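You operate a simulated robot arm through the tools that you are given. There is no shell and no other tool.

The job below is to be done with a simulated robot arm. You get a single attempt, and the scene is never put back.

JOB
Move the small pane named on the blue card to slot 2 of the pane stand.
Fine: it stands under the blue clamp bar; lower the bar and lock its lever again; the other panes stay.

Only the result counts: the job must be done as asked and must still hold three seconds after the hand-in. Knocking over, shifting, dropping, spilling or breaking anything else fails it.

ROBOT AND FRAMES
A 6-joint arm with a two-finger parallel gripper, fixed in place. Base frame: the origin is on the floor under the middle of its stand, x ahead of it, y to its left, z up. Readings come in mm, degrees, newtons and seconds.
It reaches about 1347 mm from its shoulder. Its first joint turns from -166.0 to 166.0 degrees. Payload 3.91 kg.
The tool frame sits at the grasp point between the pads (the TCP): z along the fingers, y along the line on which they close. The tips reach 30 mm beyond it. The gripper opens to 110 mm. The fingers are 20 mm wide and 10 mm thick; the gripper's body (48 by 112 mm) begins 55 mm behind the TCP.
Orientation is told as [roll, pitch, yaw] about the base's x, y, z axes, in that order, counted from this pose: with the fingers straight down and closing along the base's y, the tool's x points along the base's -x, its y along +y and its z along -z.

CONTROLS
- The arm moves only by the tool servo_tool. Its argument "commands" is a list of rows, each a list of 7 numbers: the shift along the tool's x, y, z in mm, then the turn, a rotation vector about the tool's x, y, z in degrees, then the opening in per cent of the stroke, from 0 (shut) to 100 (fully open). In form: [[x, y, z, ax, ay, az, claw], ...]. A call has 1 to 20 rows; each row is the pose to reach, as a shift and turn from the pose commanded when the call began, along the tool's axes at that moment. Rows are played at 5 a second. More than 50 mm and 8.6 degrees between two rows, or a gripper value outside its range, and nothing of the call is played. Where a pose cannot be reached the arm comes as near as it can. A force on the tool above 90 N (or 10 N above the force at the start of the call, whichever is more), or a blocked arm, ends the call early, and 0.2 s more pass. The fingers move at their own pace (about 108 mm/s each) and stop on an object; they squeeze with about 35 N. The grip force told is the motor's: it shows also when the fingers shut on nothing. Time passes only in rows, and 0.2 s behind the last, so rows that repeat a pose let the fingers close. It gives the time, the measured TCP pose, the force on the tool (base axes), the opening and the grip force at its end, in the units of the frame above (readings bear some noise), with the torque about the TCP (base axes, N m) and any sound that the robot's microphone picked up, and new pictures: "show" is both (left out), scene, wrist or none.
- Cameras (640 x 400 px; columns grow to the right, rows downward): "scene" is fixed at [54.7, -490.7, 1610.4]; the picture's right is [0.52, -0.86, 0.00], its down [-0.67, -0.40, -0.62] and it looks along [0.53, 0.32, -0.78] (base axes); focal length 237 px, centre (320, 200). "wrist" rides on the gripper at [73, 17, -103] in the tool frame; the picture's right is [-0.23, 0.97, 0.00], its down [-0.76, -0.18, -0.62] and it looks along [-0.61, -0.14, 0.78] (tool axes); focal length 222 px, centre (320, 200). There is no depth. A picture from a camera that has moved, and an enlarged one, comes with that camera's place and axes in the base frame and with its lens. The place of the scene camera against the robot may be out by one fixed shift of up to 12 mm in any direction.
- inspect(camera, box): a new picture of the part [left, top, right, bottom] of that camera's present view, enlarged. The clock stands still meanwhile.
- close_job(): hands the job in; it is judged then, once.

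Nothing tells you positions but the pictures and the camera data. Unless the task says otherwise, let go and move clear before handing in.

The tools are called after "Call:" as a command line: name --pt "numbers of a row" for each row, then --argument value for the rest, lists and objects as JSON in quotes. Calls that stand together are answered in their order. servo_tool: Moves the arm, as the interface text tells. Its arguments: {"type":"object","properties":{"commands":{"type":"array","items":{"type":"array","items":{"type":"number"}}},"show":{"type":"string","enum":["both","scene","wrist","none"]}},"required":["commands"]} The other tools are called the same way: inspect (camera, box) takes an enlarged picture of a part of a camera's view; close_job () hands the job in.

At the start:

```text
t: 0.0
tool_pos: [584.4, 99.1, 1253.4]
orientation: [0.0, -0.1, -0.2]
contact_force: [-0.2, 0.3, -0.4]
torque: [0.0, 0.0, 0.02]
opening: 110.1
grasp_force: 0.0
```

scene: 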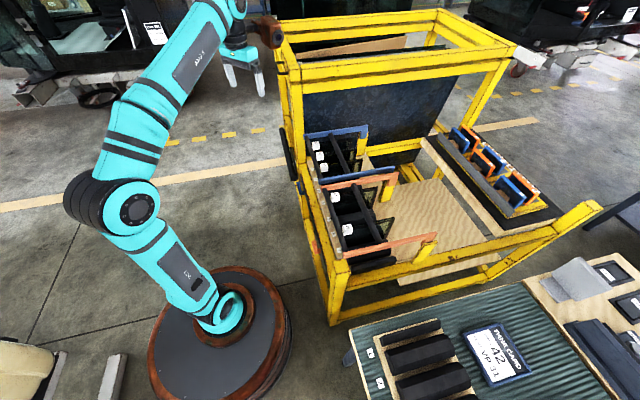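
wrist: 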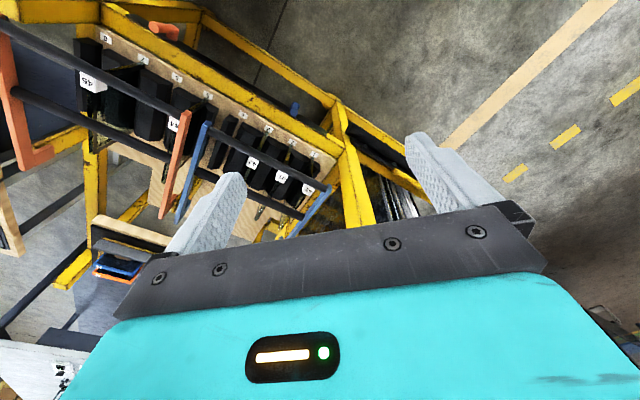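

I see a yellow frame with a pane stand with black panes, clamp bars with blue and orange parts, and a table with a card "A2 / VP 31". I'll take enlarged pictures before moving.

Call:
inspect --camera "scene" --box '[290, 110, 450, 280]'

Call:
inspect --camera "scene" --box '[340, 260, 640, 400]'

Call:
inspect --camera "wrist" --box '[0, 0, 360, 260]'

Call:
inspect --camera "scene" --box '[420, 100, 580, 240]'

```text
2.35 times, centred on (370, 195) of scene
camera zoom: at [54.7, -490.7, 1610.4], right [0.52, -0.86, 0.0], down [-0.67, -0.4, -0.62], along [0.53, 0.32, -0.78], focal length 558 px, centre (202, 212)
```

zoom: 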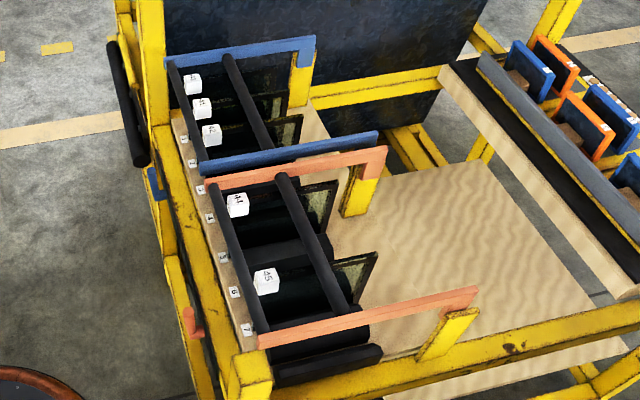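

```text
2.13 times, centred on (490, 330) of scene
camera zoom: at [54.7, -490.7, 1610.4], right [0.52, -0.86, 0.0], down [-0.67, -0.4, -0.62], along [0.53, 0.32, -0.78], focal length 506 px, centre (-43, -77)
```

zoom: 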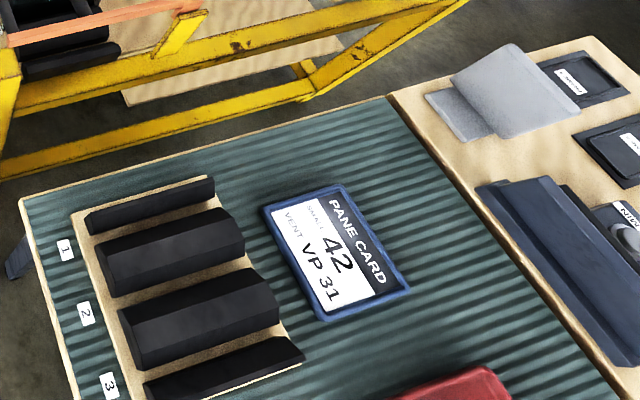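

```text
1.54 times, centred on (180, 130) of wrist
camera zoom: at [513.0, 116.4, 1356.1], right [0.23, 0.97, 0.0], down [0.76, -0.18, 0.63], along [0.61, -0.14, -0.78], focal length 342 px, centre (535, 308)
```

zoom: 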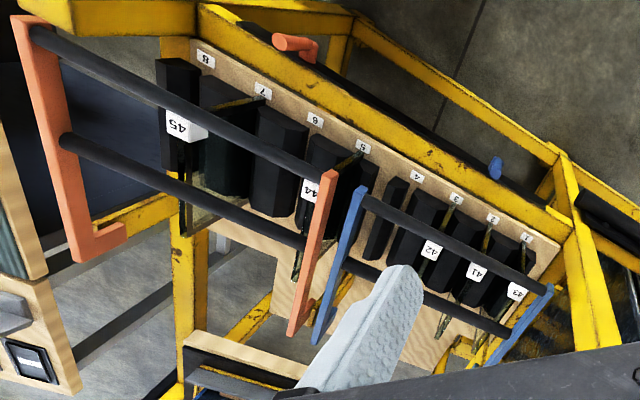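

```text
2.86 times, centred on (500, 170) of scene
camera zoom: at [54.7, -490.7, 1610.4], right [0.52, -0.86, 0.0], down [-0.67, -0.4, -0.62], along [0.53, 0.32, -0.78], focal length 678 px, centre (-194, 286)
```

zoom: 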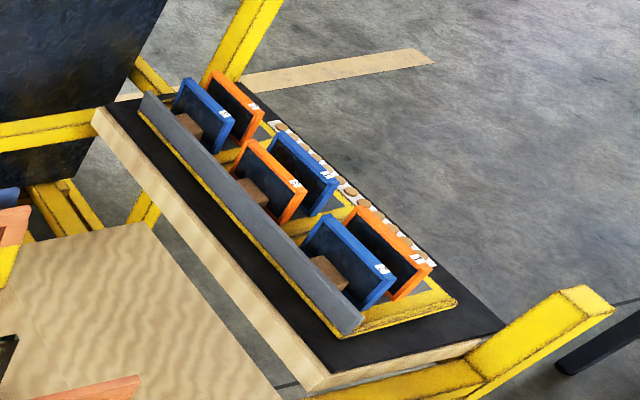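

The card reads "SMALL 42", and pane 42 looks to sit third under the blue bar, around (736, -101, 868). The rack runs at about 45° to the base axes. I'm moving the wrist camera in for a closer look.

Call:
servo_tool --pt "-10 -10 20 0 0 7.5 100" --pt "-20 -20 40 0 0 15 100" --pt "-30 -30 70 0 0 22.5 100" --pt "-40 -40 100 0 0 30 100" --pt "-50 -52 130 0 0 37.5 100" --pt "-60 -64 165 0 0 45 100" --pt "-68 -72 195 0 0 45 100" --pt "-75 -78 213 0 0 45 100"

```text
t: 1.8
tool_pos: [656.4, 18.6, 1040.1]
orientation: [0.0, -0.1, -45.1]
contact_force: [0.1, 0.8, 0.3]
torque: [0.01, -0.02, -0.01]
opening: 110.1
grasp_force: 0.0
camera wrist: at [619.4, 83.9, 1142.7], right [0.85, 0.53, 0.0], down [0.41, -0.66, 0.62], along [0.33, -0.53, -0.78], focal length 222 px, centre (320, 200)
```

scene: 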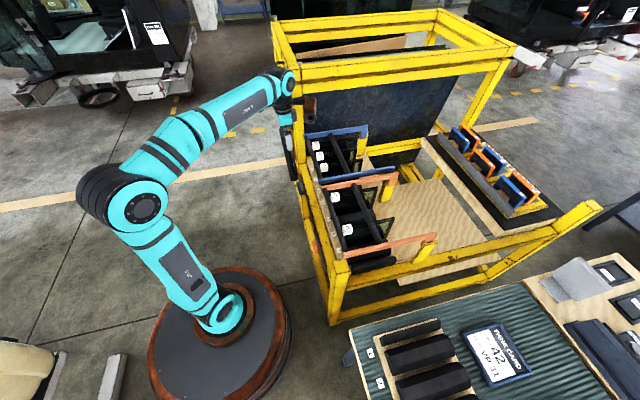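
wrist: 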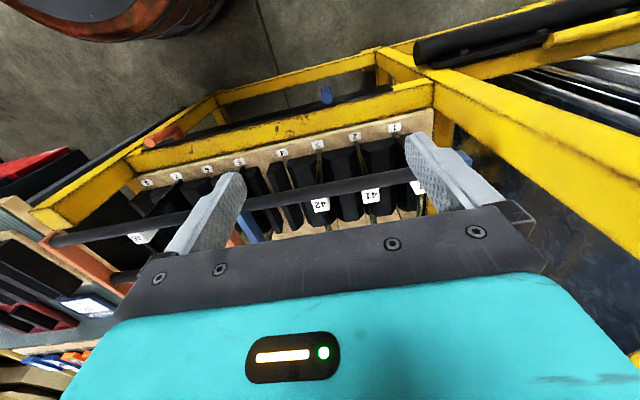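

The wrist view shows the rack top with slot labels 1–8 and the two levers on the near side beam. I'll enlarge it.

Call:
inspect --camera "wrist" --box '[220, 60, 480, 250]'

Call:
inspect --camera "wrist" --box '[0, 100, 260, 290]'

Call:
inspect --camera "scene" --box '[290, 115, 400, 205]'

```text
2.11 times, centred on (350, 155) of wrist
camera zoom: at [619.4, 83.9, 1142.7], right [0.85, 0.53, 0.0], down [0.41, -0.66, 0.62], along [0.33, -0.53, -0.78], focal length 468 px, centre (257, 295)
```

zoom: 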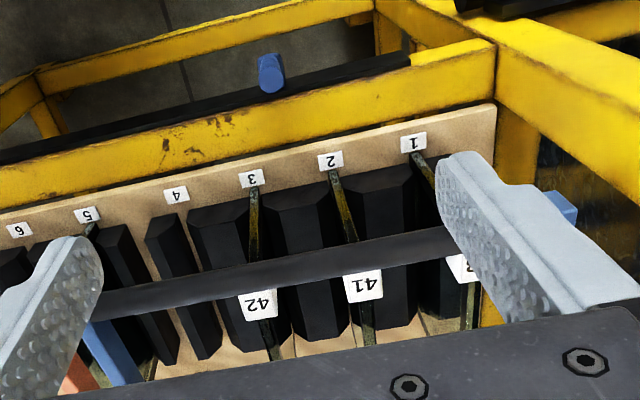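

```text
2.11 times, centred on (130, 195) of wrist
camera zoom: at [619.4, 83.9, 1142.7], right [0.85, 0.53, 0.0], down [0.41, -0.66, 0.62], along [0.33, -0.53, -0.78], focal length 468 px, centre (720, 210)
```

zoom: 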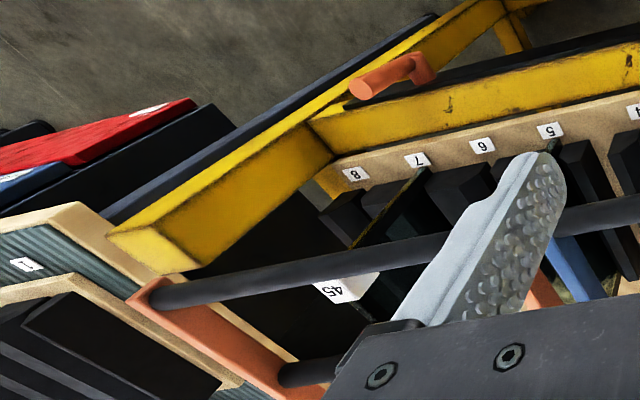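

```text
4.44 times, centred on (345, 160) of scene
camera zoom: at [54.7, -490.7, 1610.4], right [0.52, -0.86, 0.0], down [-0.67, -0.4, -0.62], along [0.53, 0.32, -0.78], focal length 1054 px, centre (209, 378)
```

zoom: 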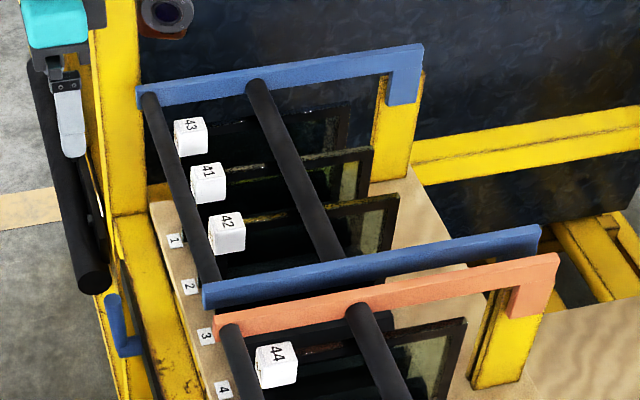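

Call:
inspect --camera "wrist" --box '[290, 70, 370, 120]'

Call:
inspect --camera "wrist" --box '[130, 110, 210, 160]'

Call:
inspect --camera "scene" --box '[290, 165, 370, 255]'

Call:
inspect --camera "scene" --box '[360, 130, 460, 260]'

```text
8.00 times, centred on (330, 95) of wrist
camera zoom: at [619.4, 83.9, 1142.7], right [0.85, 0.53, 0.0], down [0.41, -0.66, 0.62], along [0.33, -0.53, -0.78], focal length 1777 px, centre (240, 1040)
```

zoom: 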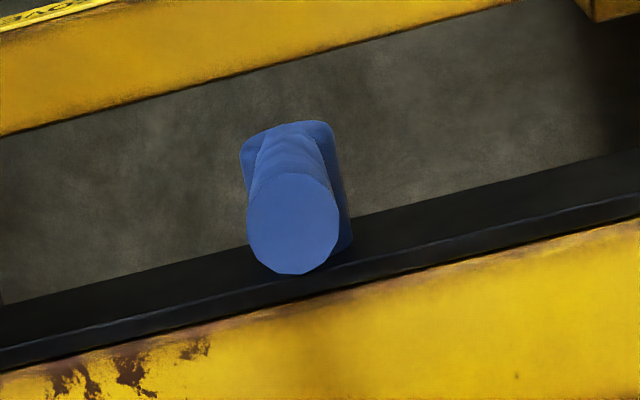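

```text
8.00 times, centred on (170, 135) of wrist
camera zoom: at [619.4, 83.9, 1142.7], right [0.85, 0.53, 0.0], down [0.41, -0.66, 0.62], along [0.33, -0.53, -0.78], focal length 1777 px, centre (1520, 720)
```

zoom: 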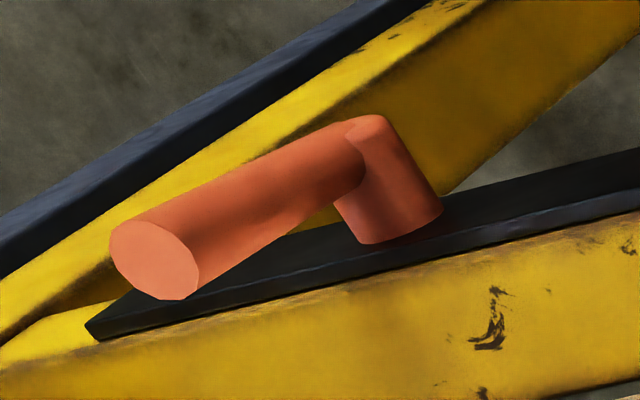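

```text
4.44 times, centred on (330, 210) of scene
camera zoom: at [54.7, -490.7, 1610.4], right [0.52, -0.86, 0.0], down [-0.67, -0.4, -0.62], along [0.53, 0.32, -0.78], focal length 1054 px, centre (276, 156)
```

zoom: 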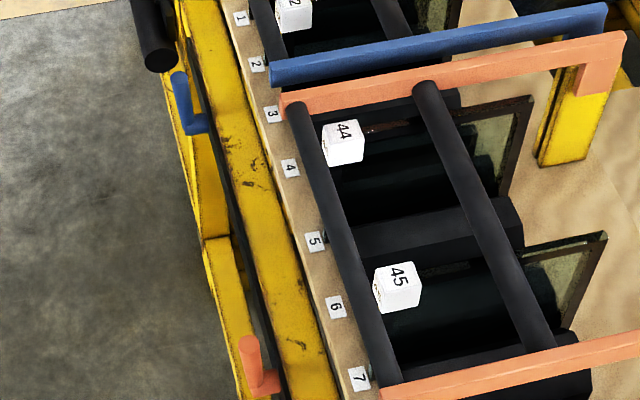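

```text
3.08 times, centred on (410, 195) of scene
camera zoom: at [54.7, -490.7, 1610.4], right [0.52, -0.86, 0.0], down [-0.67, -0.4, -0.62], along [0.53, 0.32, -0.78], focal length 730 px, centre (43, 215)
```

zoom: 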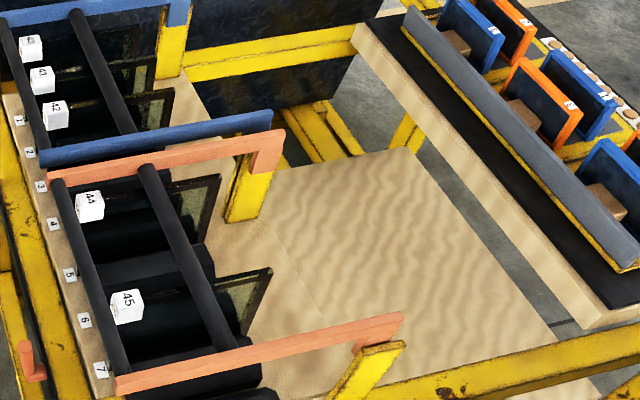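

The bar looks like a frame with two rods, hinged on the far yellow posts. The blue lever is an L shape with its handle pointing up, near (683, 2, 705). I'll move closer above it.

Call:
servo_tool --pt "-10 2 40 0 0 0 100" --pt "-20 4 80 0 0 0 100" --pt "-30 5 120 0 0 0 100" --pt "-37 6 160 0 0 0 100" --pt "-37 6 160 0 0 0 100" --show "both"

Call:
inspect --camera "wrist" --box '[230, 20, 430, 170]'

```text
t: 3.0
tool_pos: [691.0, -1.5, 881.2]
orientation: [0.0, -0.1, -45.1]
contact_force: [-0.3, -0.4, 0.3]
torque: [0.03, -0.03, -0.03]
opening: 110.1
grasp_force: 0.0
camera wrist: at [652.6, 63.5, 984.0], right [0.85, 0.53, 0.0], down [0.41, -0.66, 0.62], along [0.33, -0.53, -0.78], focal length 222 px, centre (320, 200)
```

scene: 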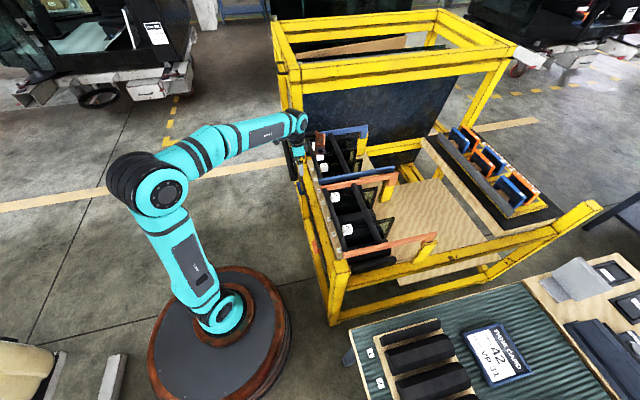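
wrist: 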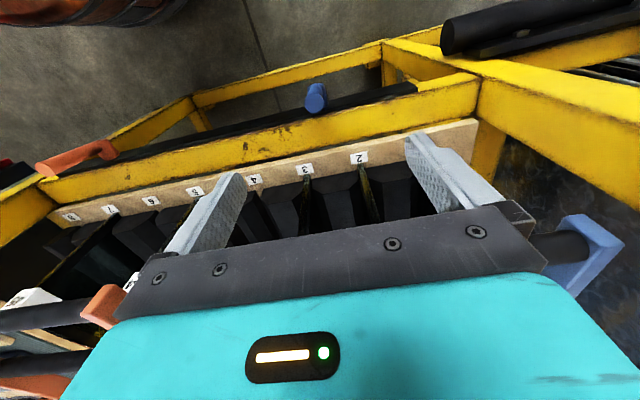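

```text
2.67 times, centred on (330, 95) of wrist
camera zoom: at [652.6, 63.5, 984.0], right [0.85, 0.53, 0.0], down [0.41, -0.66, 0.62], along [0.33, -0.53, -0.78], focal length 592 px, centre (293, 480)
```

zoom: 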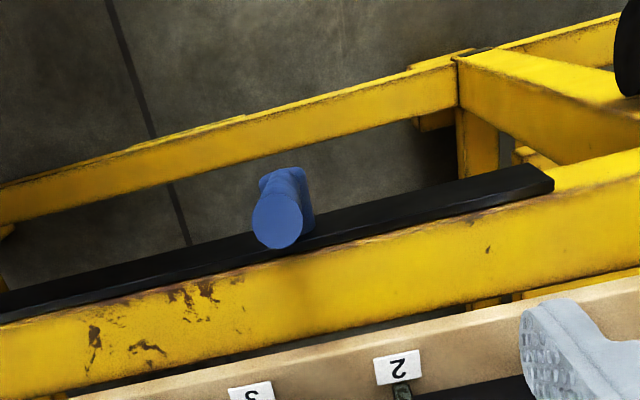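

The handle top is near (683, 3, 737) and about 20 mm thick. I'll back off toward the robot and tilt the tool so I can see the lever from the side.

Call:
servo_tool --pt "25 3 10 0 0 0 100" --pt "50 6 30 0 -8 0 100" --pt "75 9 55 0 -16 0 100" --pt "95 11 80 0 -24 0 100" --pt "110 14 100 0 -32 0 100" --pt "118 14 113 0 -40 0 100" --pt "118 14 113 0 -40 0 100" --show "both"

Call:
inspect --camera "wrist" --box '[200, 0, 460, 200]'

```text
t: 4.6
tool_pos: [616.8, 89.8, 766.9]
orientation: [0.1, -40.2, -45.1]
contact_force: [-0.6, 0.1, -0.5]
torque: [0.0, -0.01, 0.0]
opening: 110.1
grasp_force: 0.0
camera wrist: at [543.5, 189.6, 798.5], right [0.81, 0.57, 0.15], down [0.0, -0.25, 0.97], along [0.58, -0.78, -0.21], focal length 222 px, centre (320, 200)
```

scene: 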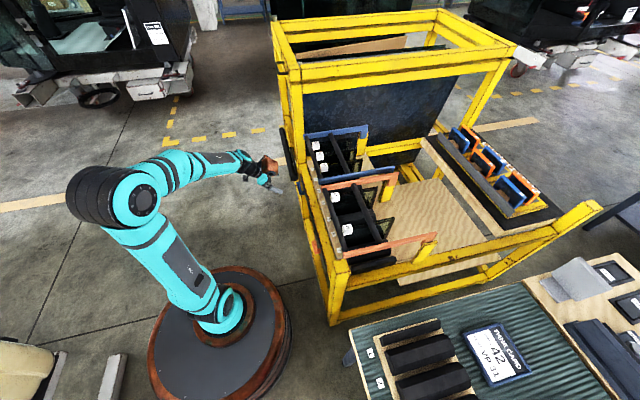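
wrist: 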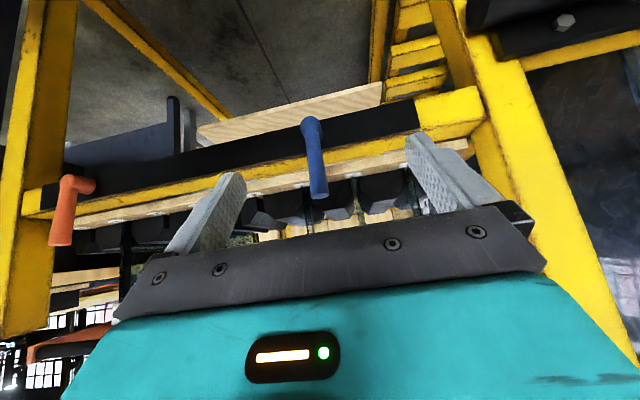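

```text
2.00 times, centred on (330, 100) of wrist
camera zoom: at [543.5, 189.6, 798.5], right [0.81, 0.57, 0.15], down [0.0, -0.25, 0.97], along [0.58, -0.78, -0.21], focal length 444 px, centre (300, 400)
```

zoom: 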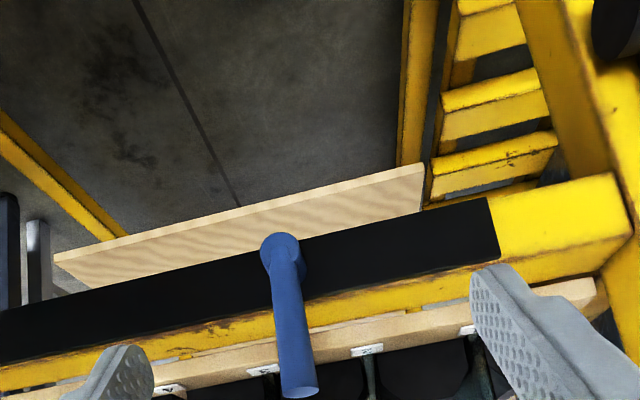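

The lever is a hub sticking out from the plate (pivot around e≈487, z≈657), with an 80 mm handle pointing up. I'll approach it horizontally so the fingers straddle the handle and I can turn it about the hub axis.

Call:
servo_tool --pt "2 -2 8 0 -7 0 90" --pt "5 -5 17 0 -14 0 80" --pt "8 -7 26 0 -21 0 70" --pt "10 -9 35 0 -28 0 60" --pt "13 -12 44 0 -35 0 55" --pt "15 -14 52 0 -40 0 55" --pt "15 -14 52 0 -40 0 55" --show "both"

Call:
inspect --camera "wrist" --box '[200, 0, 460, 200]'

```text
t: 6.2
tool_pos: [623.3, 64.8, 718.6]
orientation: [0.6, -80.2, -45.6]
contact_force: [-0.1, 0.5, -0.1]
torque: [-0.05, -0.01, -0.02]
opening: 60.4
grasp_force: 0.0
camera wrist: at [555.1, 158.5, 664.0], right [0.72, 0.66, 0.23], down [-0.47, 0.22, 0.86], along [0.52, -0.72, 0.46], focal length 222 px, centre (320, 200)
```

scene: 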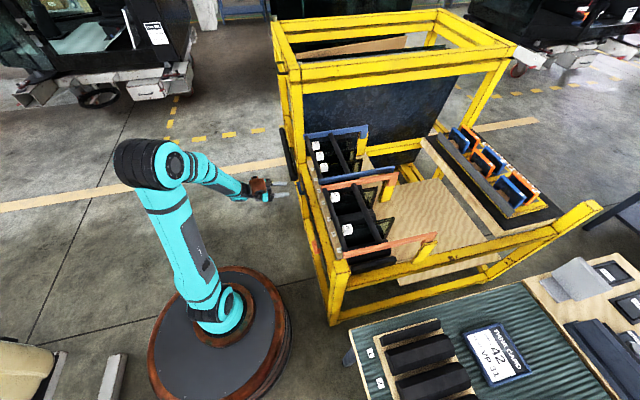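
wrist: 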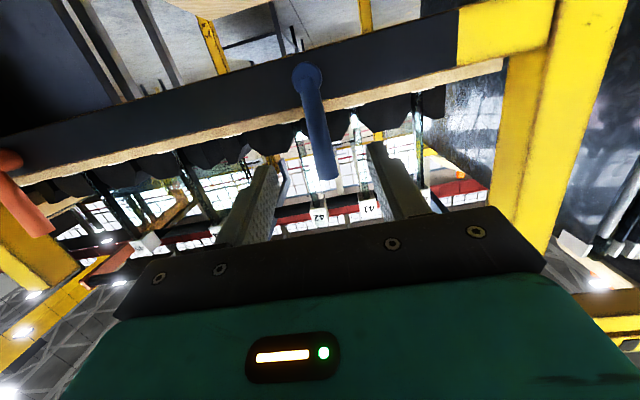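

```text
2.00 times, centred on (330, 100) of wrist
camera zoom: at [555.1, 158.5, 664.0], right [0.72, 0.66, 0.23], down [-0.47, 0.22, 0.86], along [0.52, -0.72, 0.46], focal length 444 px, centre (300, 400)
```

zoom: 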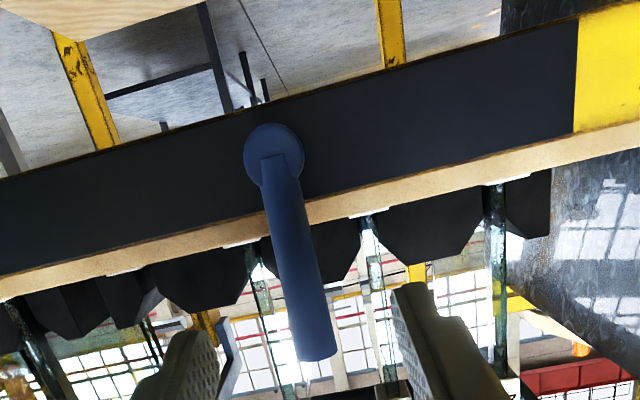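

The hub centre is at about e=486, z=658 and the fingers line up with the handle. I'll advance and grip it.

Call:
servo_tool --pt "-5 0 37 0 0 0 55" --pt "-9 0 74 0 0 0 55" --pt "-9 0 74 0 0 0 55" --pt "-9 0 74 0 0 0 0" --pt "-9 0 74 0 0 0 0" --pt "-9 0 74 0 0 0 0" --show "both"

```text
t: 7.6
tool_pos: [672.8, 12.6, 716.2]
orientation: [0.5, -80.0, -45.5]
contact_force: [-4.5, -5.6, 0.5]
torque: [-0.48, 0.1, -0.12]
opening: 16.8
grasp_force: 45.3
camera wrist: at [605.6, 106.6, 661.5], right [0.72, 0.66, 0.23], down [-0.47, 0.22, 0.86], along [0.52, -0.72, 0.46], focal length 222 px, centre (320, 200)
```

scene: 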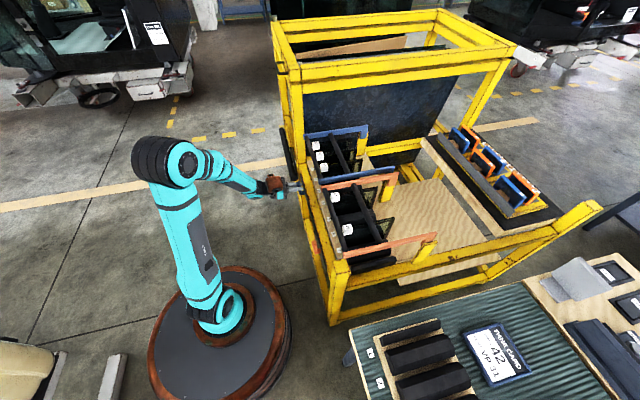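
wrist: 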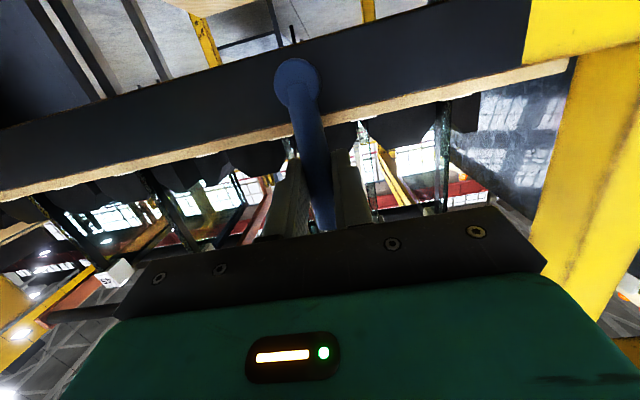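

I've gripped the handle at about 17 mm. I'll test which way it turns, starting with a small turn toward -e.

Call:
servo_tool --pt "0.0 -2.0 0 -0.35 0 1.97 0" --pt "0.1 -4.0 0.0 -0.7 0 3.94 0" --pt "0.5 -7.0 0.1 -1.2 0 6.9 0" --show "none"

```text
t: 8.4
tool_pos: [674.1, 12.9, 715.5]
orientation: [36.2, -77.9, -80.2]
contact_force: [35.5, 45.8, 0.2]
torque: [-0.01, 1.26, 0.68]
opening: 19.2
grasp_force: 45.1
```

The lever is blocked toward -e (57 N), so it must turn toward +e. I'm returning to neutral and trying the other way.

Call:
servo_tool --pt "0.2 3.5 0.0 0.6 0 -3.45 0" --pt "0.4 7.0 0.0 1.2 0 -6.9 0" --pt "0.4 7.0 0.0 1.2 0 -6.9 0" --show "none"

```text
t: 9.2
tool_pos: [673.5, 11.6, 715.9]
orientation: [0.3, -80.2, -45.5]
contact_force: [-16.3, 28.6, 18.7]
torque: [-0.24, -0.24, 0.18]
opening: 16.8
grasp_force: 44.5
```

Call:
servo_tool --pt "0.1 3.5 0.0 0.61 0 -3.45 0" --pt "0.4 7.1 0.1 1.22 0 -6.9 0" --pt "1.0 10.5 0.2 1.83 0 -10.35 0" --show "wrist"

```text
t: 10.0
tool_pos: [681.3, 19.3, 713.0]
orientation: [-47.2, -75.5, 1.1]
contact_force: [-26.0, -9.5, 15.2]
torque: [-1.16, 0.7, -0.39]
opening: 16.9
grasp_force: 45.1
camera wrist: at [607.2, 106.6, 657.6], right [0.74, 0.68, 0.04], down [-0.35, 0.33, 0.88], along [0.58, -0.66, 0.48], focal length 222 px, centre (320, 200)
```

wrist: 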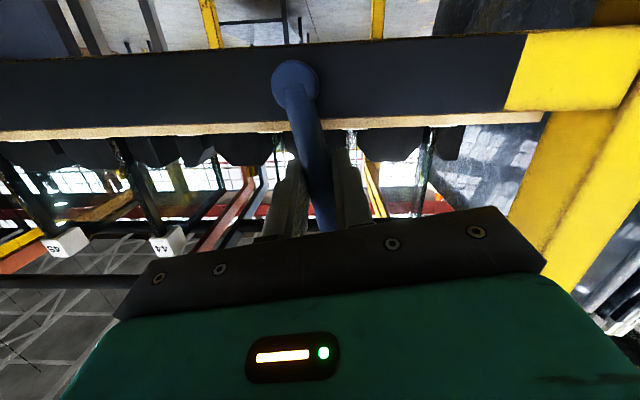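

The lever turns toward +e with moderate resistance. I'll continue along the arc.

Call:
servo_tool --pt "0.5 7.6 0.1 1.3 0 -7.39 0" --pt "1.95 15.0 0.34 2.61 0 -14.78 0" --pt "4.35 22.2 0.77 3.92 0 -22.16 0" --pt "7.65 29.0 1.35 5.22 0 -29.55 0" --show "wrist"

```text
t: 11.0
tool_pos: [700.9, 39.5, 700.7]
orientation: [-78.6, -48.4, 29.6]
contact_force: [-31.9, -20.7, -13.1]
torque: [-0.6, 0.8, -0.53]
opening: 18.8
grasp_force: 44.9
camera wrist: at [606.6, 105.9, 647.9], right [0.66, 0.6, -0.46], down [-0.04, 0.64, 0.77], along [0.75, -0.49, 0.44], focal length 222 px, centre (320, 200)
```

wrist: 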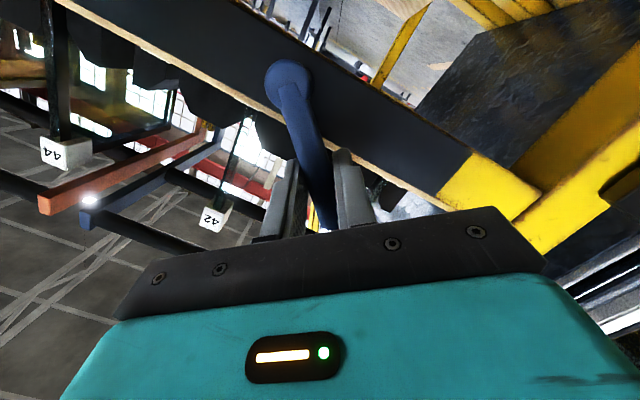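

It's following well, now about 40° over. Continuing.

Call:
servo_tool --pt "0.5 7.6 0.1 1.3 0 -7.39 0" --pt "1.95 15.0 0.34 2.61 0 -14.78 0" --pt "4.35 22.2 0.77 3.92 0 -22.16 0" --pt "7.65 29.0 1.35 5.22 0 -29.55 0" --pt "11.8 35.3 2.1 6.5 0 -36.9 0" --show "wrist"

```text
t: 12.2
tool_pos: [715.4, 51.2, 670.6]
orientation: [-88.1, -11.9, 34.7]
contact_force: [-21.0, -29.8, 10.5]
torque: [-0.75, 0.61, -0.55]
opening: 17.9
grasp_force: 45.4
camera wrist: at [602.2, 100.3, 642.0], right [0.33, 0.27, -0.91], down [0.23, 0.91, 0.35], along [0.92, -0.32, 0.24], focal length 222 px, centre (320, 200)
```

wrist: 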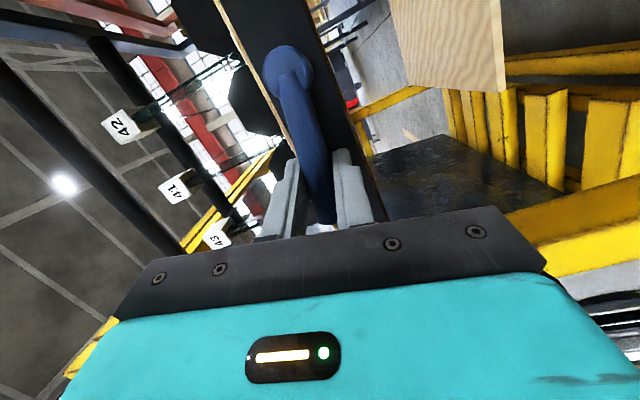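

About 77° now. I'll continue gently toward 90°.

Call:
servo_tool --pt "0.3 6.0 0.05 1.04 0 -5.9 0" --pt "1.3 12.0 0.2 2.1 0 -11.8 0" --show "wrist"

```text
t: 12.8
tool_pos: [717.0, 54.7, 661.8]
orientation: [-90.4, -0.5, 34.9]
contact_force: [3.9, -29.5, 56.6]
torque: [-0.78, 0.01, -0.71]
opening: 16.9
grasp_force: 44.7
camera wrist: at [599.8, 98.1, 642.6], right [0.2, 0.13, -0.97], down [0.27, 0.95, 0.18], along [0.94, -0.29, 0.15], focal length 222 px, centre (320, 200)
```

wrist: 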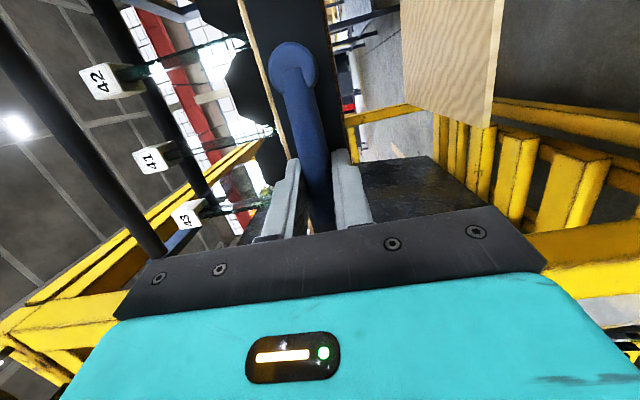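

The handle is at about 86° and force is rising at its stop, so it's unlocked. I'll release and back out.

Call:
servo_tool --pt "0 -1 0 0 0 1 40" --pt "0 -1 0 0 0 1 40" --pt "5 -1 -28 0 0 1 45" --pt "12 -1 -70 0 0 1 45" --pt "17 -1 -100 0 0 1 45" --show "both"

```text
t: 14.0
tool_pos: [646.6, 128.1, 656.8]
orientation: [-90.2, -1.0, 34.9]
contact_force: [-0.4, 0.4, -0.7]
torque: [-0.03, -0.01, -0.01]
opening: 49.6
grasp_force: 0.0
camera wrist: at [529.3, 172.0, 638.6], right [0.2, 0.14, -0.97], down [0.27, 0.94, 0.19], along [0.94, -0.3, 0.15], focal length 222 px, centre (320, 200)
```

scene: 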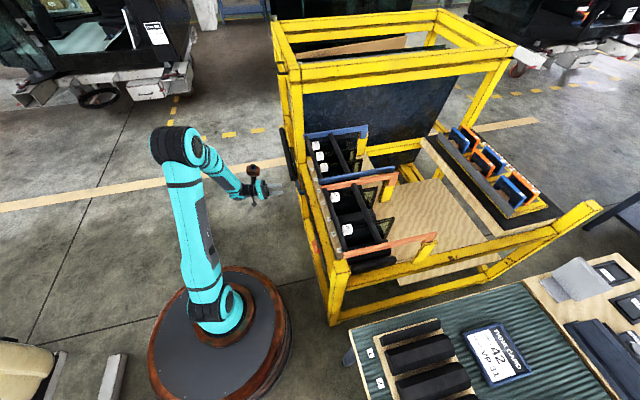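
wrist: 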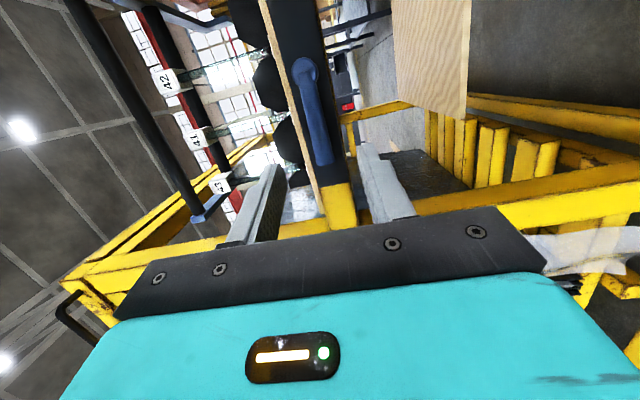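

The lever now lies horizontal pointing toward +e. I'm raising the tool and turning it back to vertical to look at the clamp bar and its hinge.

Call:
servo_tool --pt "3.2 -28 0.6 -4.9 4.1 4.1 45" --pt "6.3 -56 1.1 -9.8 8.25 8.25 45" --pt "9.5 -85 1.7 -14.7 12.4 12.4 45" --pt "12.6 -113 2.2 -19.7 16.5 16.5 45" --pt "15.8 -141 2.8 -24.6 20.6 20.6 45" --pt "18.9 -169 3.4 -29.5 24.8 24.8 45" --pt "22.1 -197 3.9 -34.4 28.9 28.9 45" --pt "25.2 -226 4.5 -39.3 33.0 33.0 45" --pt "28.4 -254 5.0 -44.2 37.1 37.1 45" --pt "31.5 -282 5.6 -49.1 41.3 41.3 45" --pt "30.8 -310 28.5 -54.0 45.4 45.4 45" --pt "30.0 -338 51.3 -59.0 49.5 49.5 45" --pt "29.2 -366 74.1 -63.9 53.6 53.6 45" --pt "28.4 -395 97.0 -68.8 57.8 57.8 45" --pt "27.6 -423 119.7 -73.7 61.9 61.9 45" --show "both"

```text
t: 17.2
tool_pos: [684.8, 10.7, 1079.0]
orientation: [1.3, -0.3, -45.1]
contact_force: [0.7, -0.9, 1.0]
torque: [-0.01, 0.02, -0.02]
opening: 49.7
grasp_force: 0.0
camera wrist: at [644.9, 74.3, 1181.6], right [0.85, 0.53, 0.02], down [0.4, -0.67, 0.62], along [0.34, -0.52, -0.78], focal length 222 px, centre (320, 200)
```

scene: 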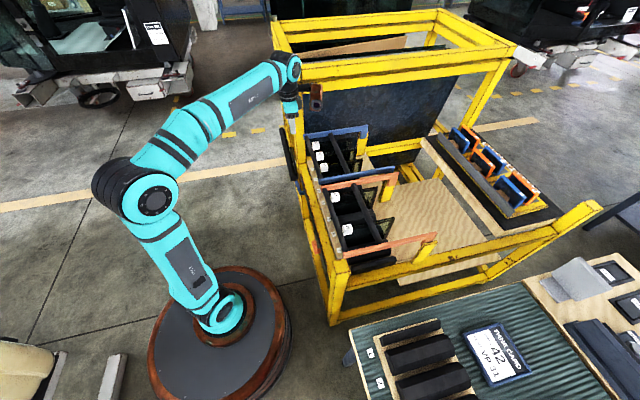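
wrist: 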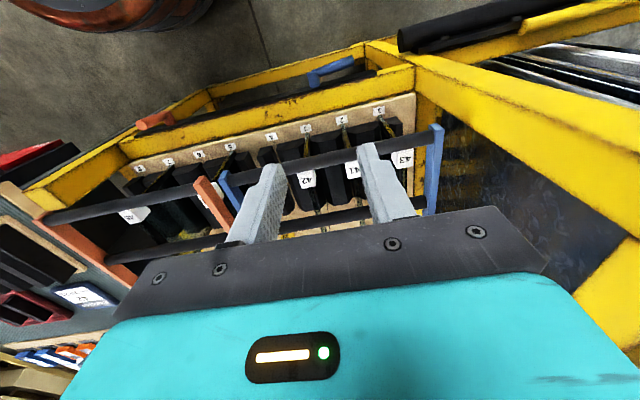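

Call:
servo_tool --pt "-45 -4 0 0 0 0 45" --pt "-90 -8 0 0 0 0 45" --pt "-135 -12 0 0 0 0 45" --pt "-180 -16 0 0 0 0 45" --pt "-225 -18 0 0 0 0 45" --pt "-270 -20 0 0 0 0 45" --pt "-283 -20 0 0 0 0 45" --show "both"

Call:
inspect --camera "wrist" --box '[160, 0, 480, 220]'

```text
t: 18.8
tool_pos: [870.5, -208.0, 1080.4]
orientation: [1.1, -0.3, -45.0]
contact_force: [0.1, 0.4, 0.8]
torque: [-0.01, -0.04, -0.01]
opening: 49.3
grasp_force: 0.0
camera wrist: at [830.0, -144.8, 1183.1], right [0.85, 0.53, 0.02], down [0.4, -0.67, 0.62], along [0.34, -0.52, -0.78], focal length 222 px, centre (320, 200)
```

scene: 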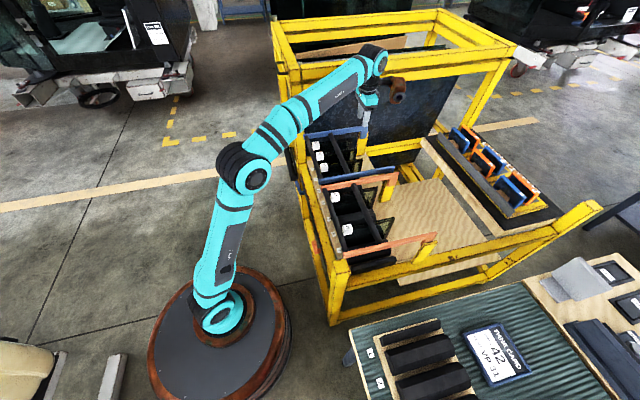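
wrist: 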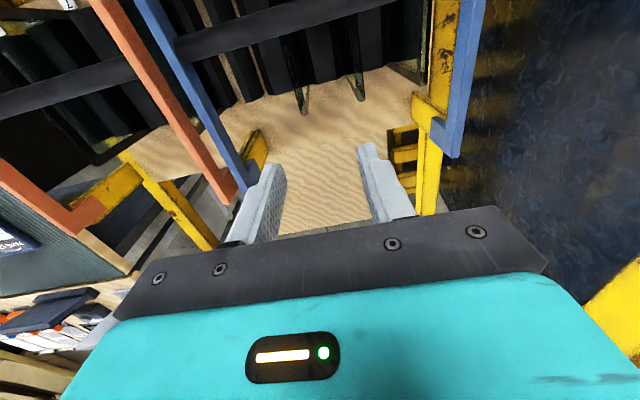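

```text
1.82 times, centred on (320, 110) of wrist
camera zoom: at [830.0, -144.8, 1183.1], right [0.85, 0.53, 0.02], down [0.4, -0.67, 0.62], along [0.34, -0.52, -0.78], focal length 404 px, centre (320, 364)
```

zoom: 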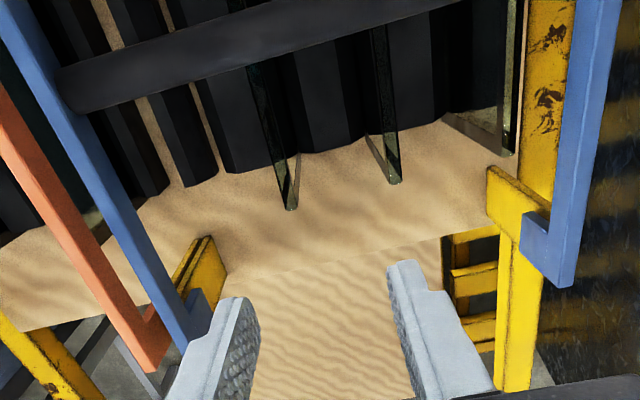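

Call:
inspect --camera "wrist" --box '[260, 0, 400, 110]'

Call:
inspect --camera "wrist" --box '[380, 60, 500, 220]'

Call:
inspect --camera "scene" --box '[300, 115, 410, 205]'

```text
3.64 times, centred on (330, 55) of wrist
camera zoom: at [830.0, -144.8, 1183.1], right [0.85, 0.53, 0.02], down [0.4, -0.67, 0.62], along [0.34, -0.52, -0.78], focal length 808 px, centre (284, 727)
```

zoom: 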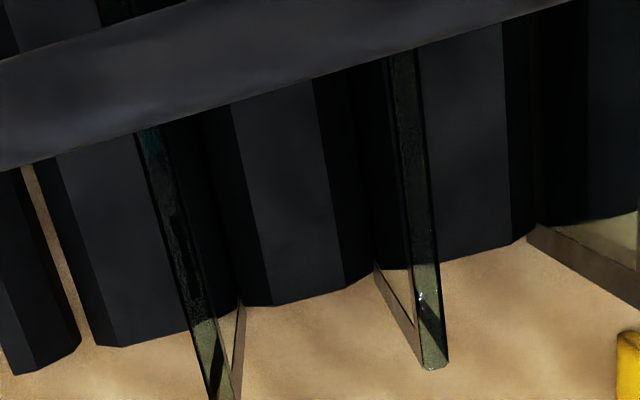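

```text
2.50 times, centred on (440, 140) of wrist
camera zoom: at [830.0, -144.8, 1183.1], right [0.85, 0.53, 0.02], down [0.4, -0.67, 0.62], along [0.34, -0.52, -0.78], focal length 555 px, centre (20, 350)
```

zoom: 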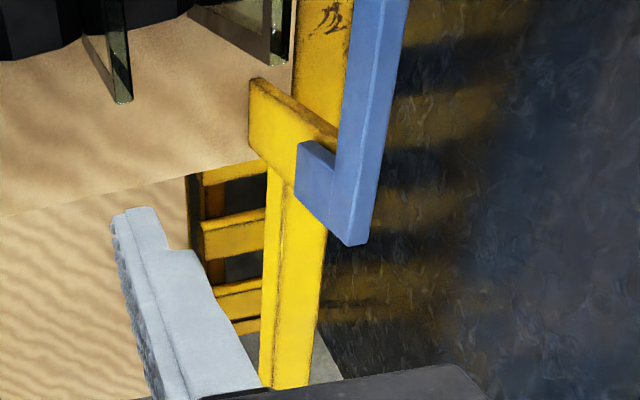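

```text
4.44 times, centred on (355, 160) of scene
camera zoom: at [54.7, -490.7, 1610.4], right [0.52, -0.86, 0.0], down [-0.67, -0.4, -0.62], along [0.53, 0.32, -0.78], focal length 1054 px, centre (164, 378)
```

zoom: 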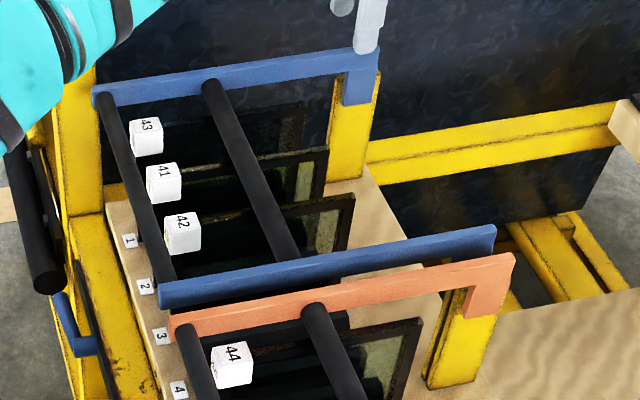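

The bar's arms run from the near rod A (n≈557, z≈888) to a hinge at the far posts (n≈845). I'll turn the tool 90° so the fingers close across rod A, between cubes 41 and 42.

Call:
servo_tool --pt "17 1.5 0 0 0 -7.5 60" --pt "34 3 0 0 0 -15 60" --pt "51 4.6 0 0 0 -22.5 60" --pt "68 6 0 0 0 -30 60" --pt "86 7.7 0 0 0 -37.5 60" --pt "103 9.2 5 0 0 -45 60" --pt "120 10.8 15 0 0 -52.5 60" --pt "137 12.3 30 0 0 -60 60" --pt "154 13.8 45 0 0 -67.5 60" --pt "171 15.4 65 0 0 -75 60" --pt "188 17 85 0 0 -82.5 60" --pt "205.6 18.5 100 0 0 -90 60" --show "both"

Call:
inspect --camera "wrist" --box '[160, 0, 480, 220]'

```text
t: 21.4
tool_pos: [738.2, -47.3, 982.5]
orientation: [-0.3, -1.0, 45.0]
contact_force: [0.4, -0.1, 0.4]
torque: [0.04, 0.02, -0.01]
opening: 66.1
grasp_force: 0.0
camera wrist: at [675.2, -86.7, 1083.4], right [-0.53, 0.85, 0.0], down [0.65, 0.41, 0.64], along [0.54, 0.34, -0.77], focal length 222 px, centre (320, 200)
```

scene: 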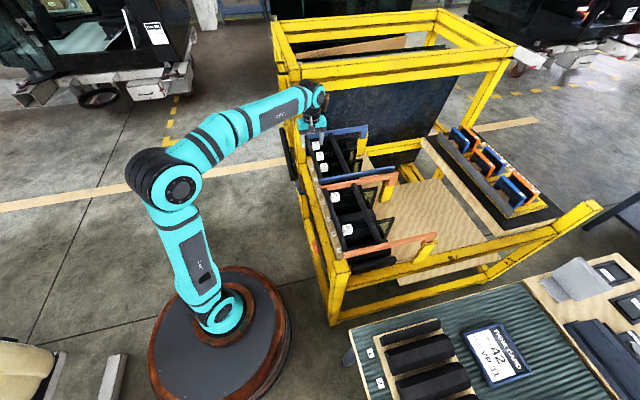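
wrist: 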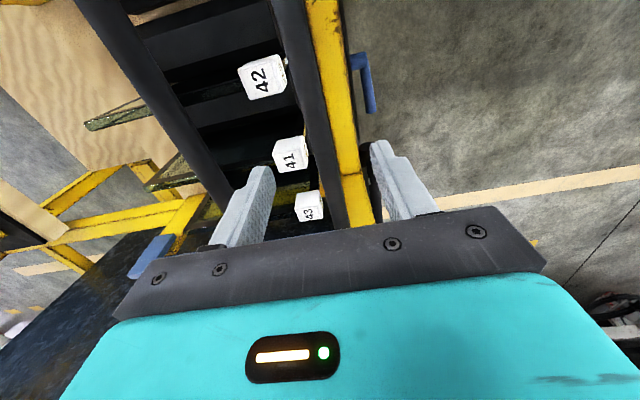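

```text
1.82 times, centred on (320, 110) of wrist
camera zoom: at [675.2, -86.7, 1083.4], right [-0.53, 0.85, 0.0], down [0.65, 0.41, 0.64], along [0.54, 0.34, -0.77], focal length 404 px, centre (320, 364)
```

zoom: 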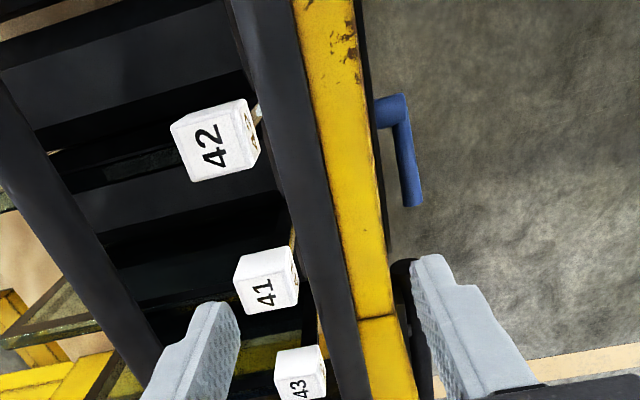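

Rod A is about 22 mm thick at n≈559, and the fingers are straddling it. I'll lower and close on it.

Call:
servo_tool --pt "1.5 -3.5 30 0 0 0 45" --pt "1.5 -3.5 60 0 0 0 45" --pt "1.5 -3.5 80 0 0 0 45" --pt "1.5 -3.5 80 0 0 0 45" --show "wrist"

Call:
inspect --camera "wrist" --box '[160, 0, 480, 220]'

```text
t: 22.4
tool_pos: [743.0, -49.6, 903.4]
orientation: [-0.3, -1.1, 44.8]
contact_force: [-0.5, -0.7, -0.9]
torque: [0.03, 0.02, 0.0]
opening: 49.4
grasp_force: 0.0
camera wrist: at [678.7, -89.0, 1004.3], right [-0.53, 0.85, 0.0], down [0.65, 0.41, 0.64], along [0.54, 0.34, -0.77], focal length 222 px, centre (320, 200)
```

wrist: 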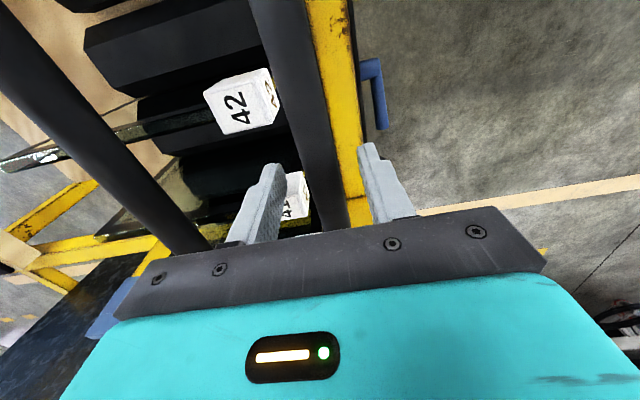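

```text
1.82 times, centred on (320, 110) of wrist
camera zoom: at [678.7, -89.0, 1004.3], right [-0.53, 0.85, 0.0], down [0.65, 0.41, 0.64], along [0.54, 0.34, -0.77], focal length 404 px, centre (320, 364)
```

zoom: 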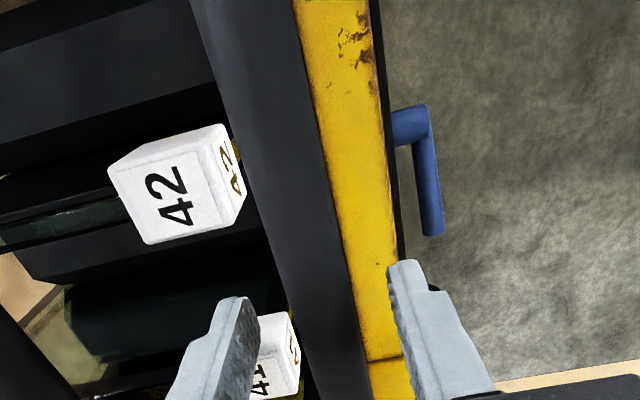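

Rod A is between the fingers. Closing now.

Call:
servo_tool --pt "0 0 0 0 0 0 10" --pt "0 0 0 0 0 0 0" --pt "0 0 0 0 0 0 0" --show "wrist"

```text
t: 23.2
tool_pos: [740.3, -47.6, 905.0]
orientation: [-0.3, -1.0, 44.9]
contact_force: [-42.7, 32.4, 1.7]
torque: [0.05, 0.96, 0.17]
opening: 19.9
grasp_force: 45.1
camera wrist: at [677.1, -87.3, 1005.5], right [-0.53, 0.85, 0.0], down [0.65, 0.41, 0.64], along [0.54, 0.34, -0.77], focal length 222 px, centre (320, 200)
```

wrist: 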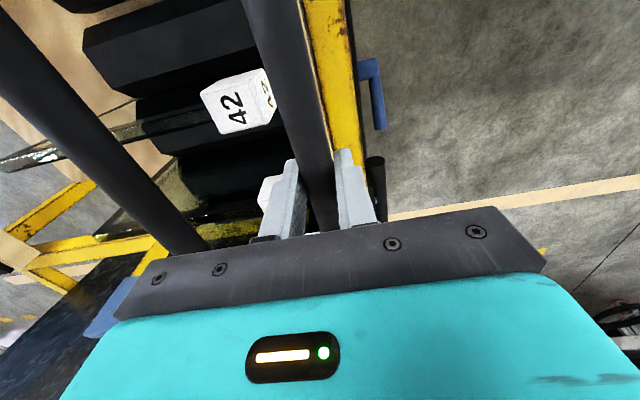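

I'm gripping rod A and it's about 3 mm off centre. I'll relieve that and start lifting the bar along its hinge arc in small steps.

Call:
servo_tool --pt "0 3.3 0 0 0 0 0" --pt "0 3.0 -12 1.2 0 0 0" --pt "0 -0.7 -25.9 2.5 0 0 0" --pt "0 -6.7 -50.8 5 0 0 0" --show "both"

```text
t: 24.2
tool_pos: [748.6, -56.2, 953.2]
orientation: [-5.4, -1.1, 45.0]
contact_force: [-5.1, 5.4, -4.7]
torque: [1.1, -0.71, 0.3]
opening: 19.7
grasp_force: 45.1
camera wrist: at [678.0, -88.2, 1051.9], right [-0.52, 0.85, -0.09], down [0.61, 0.44, 0.65], along [0.59, 0.29, -0.75], focal length 222 px, centre (320, 200)
```

scene: 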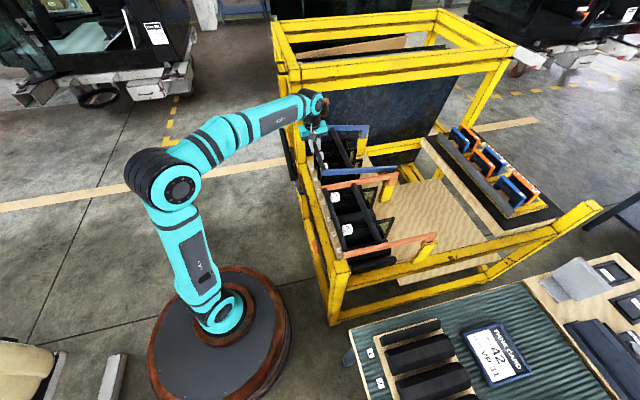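
wrist: 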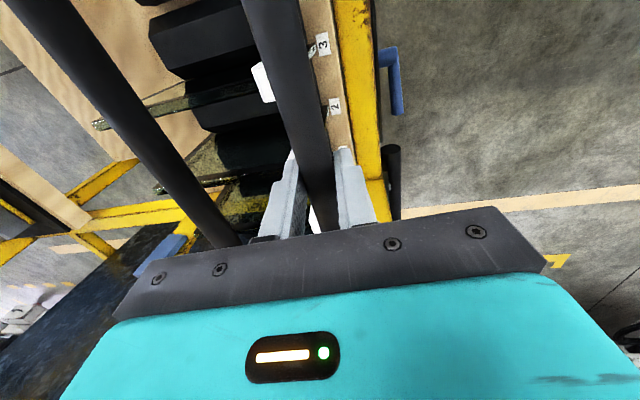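

The bar is rising freely with little force. Continuing along the arc.

Call:
servo_tool --pt "0 -10.3 -23.4 2.5 0 0 0" --pt "0 -22.5 -45.6 5 0 0 0" --pt "0 -36.7 -66.8 7.5 0 0 0" --pt "0 -52.5 -86.5 10 0 0 0" --show "none"

```text
t: 25.2
tool_pos: [777.8, -85.8, 1042.7]
orientation: [-15.3, -1.1, 45.0]
contact_force: [8.7, 4.6, -10.8]
torque: [0.83, -0.22, 0.48]
opening: 19.6
grasp_force: 44.7
```

Call:
servo_tool --pt "0 -20.5 -14.8 2.5 0 0 0" --pt "0 -42.2 -27.7 5 0 0 0" --pt "0 -64.9 -38.7 7.5 0 0 0" --pt "0 -88.5 -47.6 10 0 0 0" --pt "0 -112.9 -54.2 12.5 0 0 0" --pt "0 -137.7 -58.8 15 0 0 0" --show "both"

```text
t: 26.6
tool_pos: [857.8, -168.4, 1136.3]
orientation: [-30.4, -1.1, 44.8]
contact_force: [13.3, 30.3, 19.2]
torque: [0.37, -0.04, 1.08]
opening: 19.8
grasp_force: 44.3
camera wrist: at [760.1, -171.3, 1215.0], right [-0.43, 0.76, -0.49], down [0.42, 0.64, 0.64], along [0.8, 0.07, -0.59], focal length 222 px, centre (320, 200)
```

scene: 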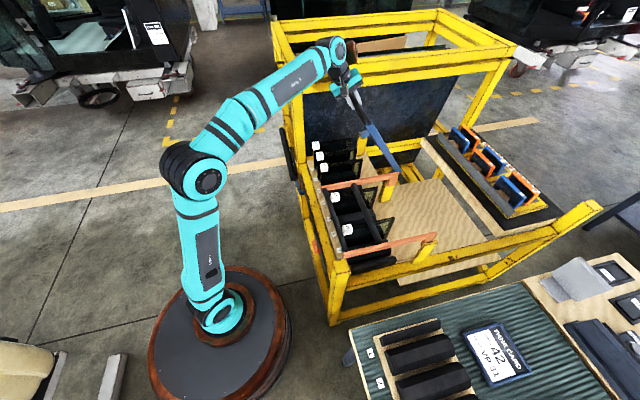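
wrist: 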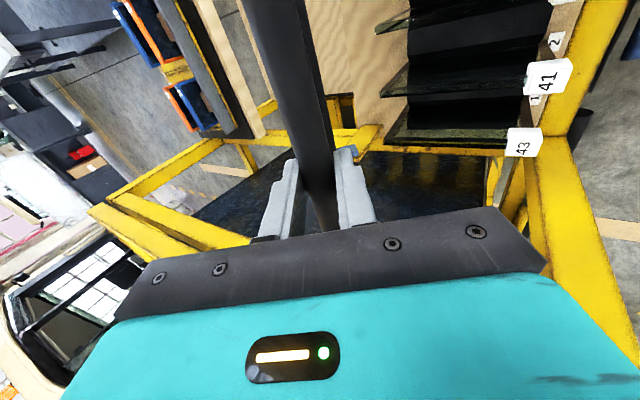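

The bar is at about 60°. I'll keep following the arc past vertical, correcting the hinge estimate slightly.

Call:
servo_tool --pt "0 -26.2 -1.5 3.6 0 0 0" --pt "0 -55.3 6.4 7.2 0 0 0" --pt "0 -83.3 17.5 10.8 0 0 0" --pt "0 -110.1 31.6 14.4 0 0 0" --show "none"

```text
t: 27.6
tool_pos: [935.6, -246.2, 1163.1]
orientation: [-44.9, -1.1, 45.0]
contact_force: [14.8, 20.1, 17.0]
torque: [0.08, 0.3, 1.05]
opening: 19.8
grasp_force: 45.6
```

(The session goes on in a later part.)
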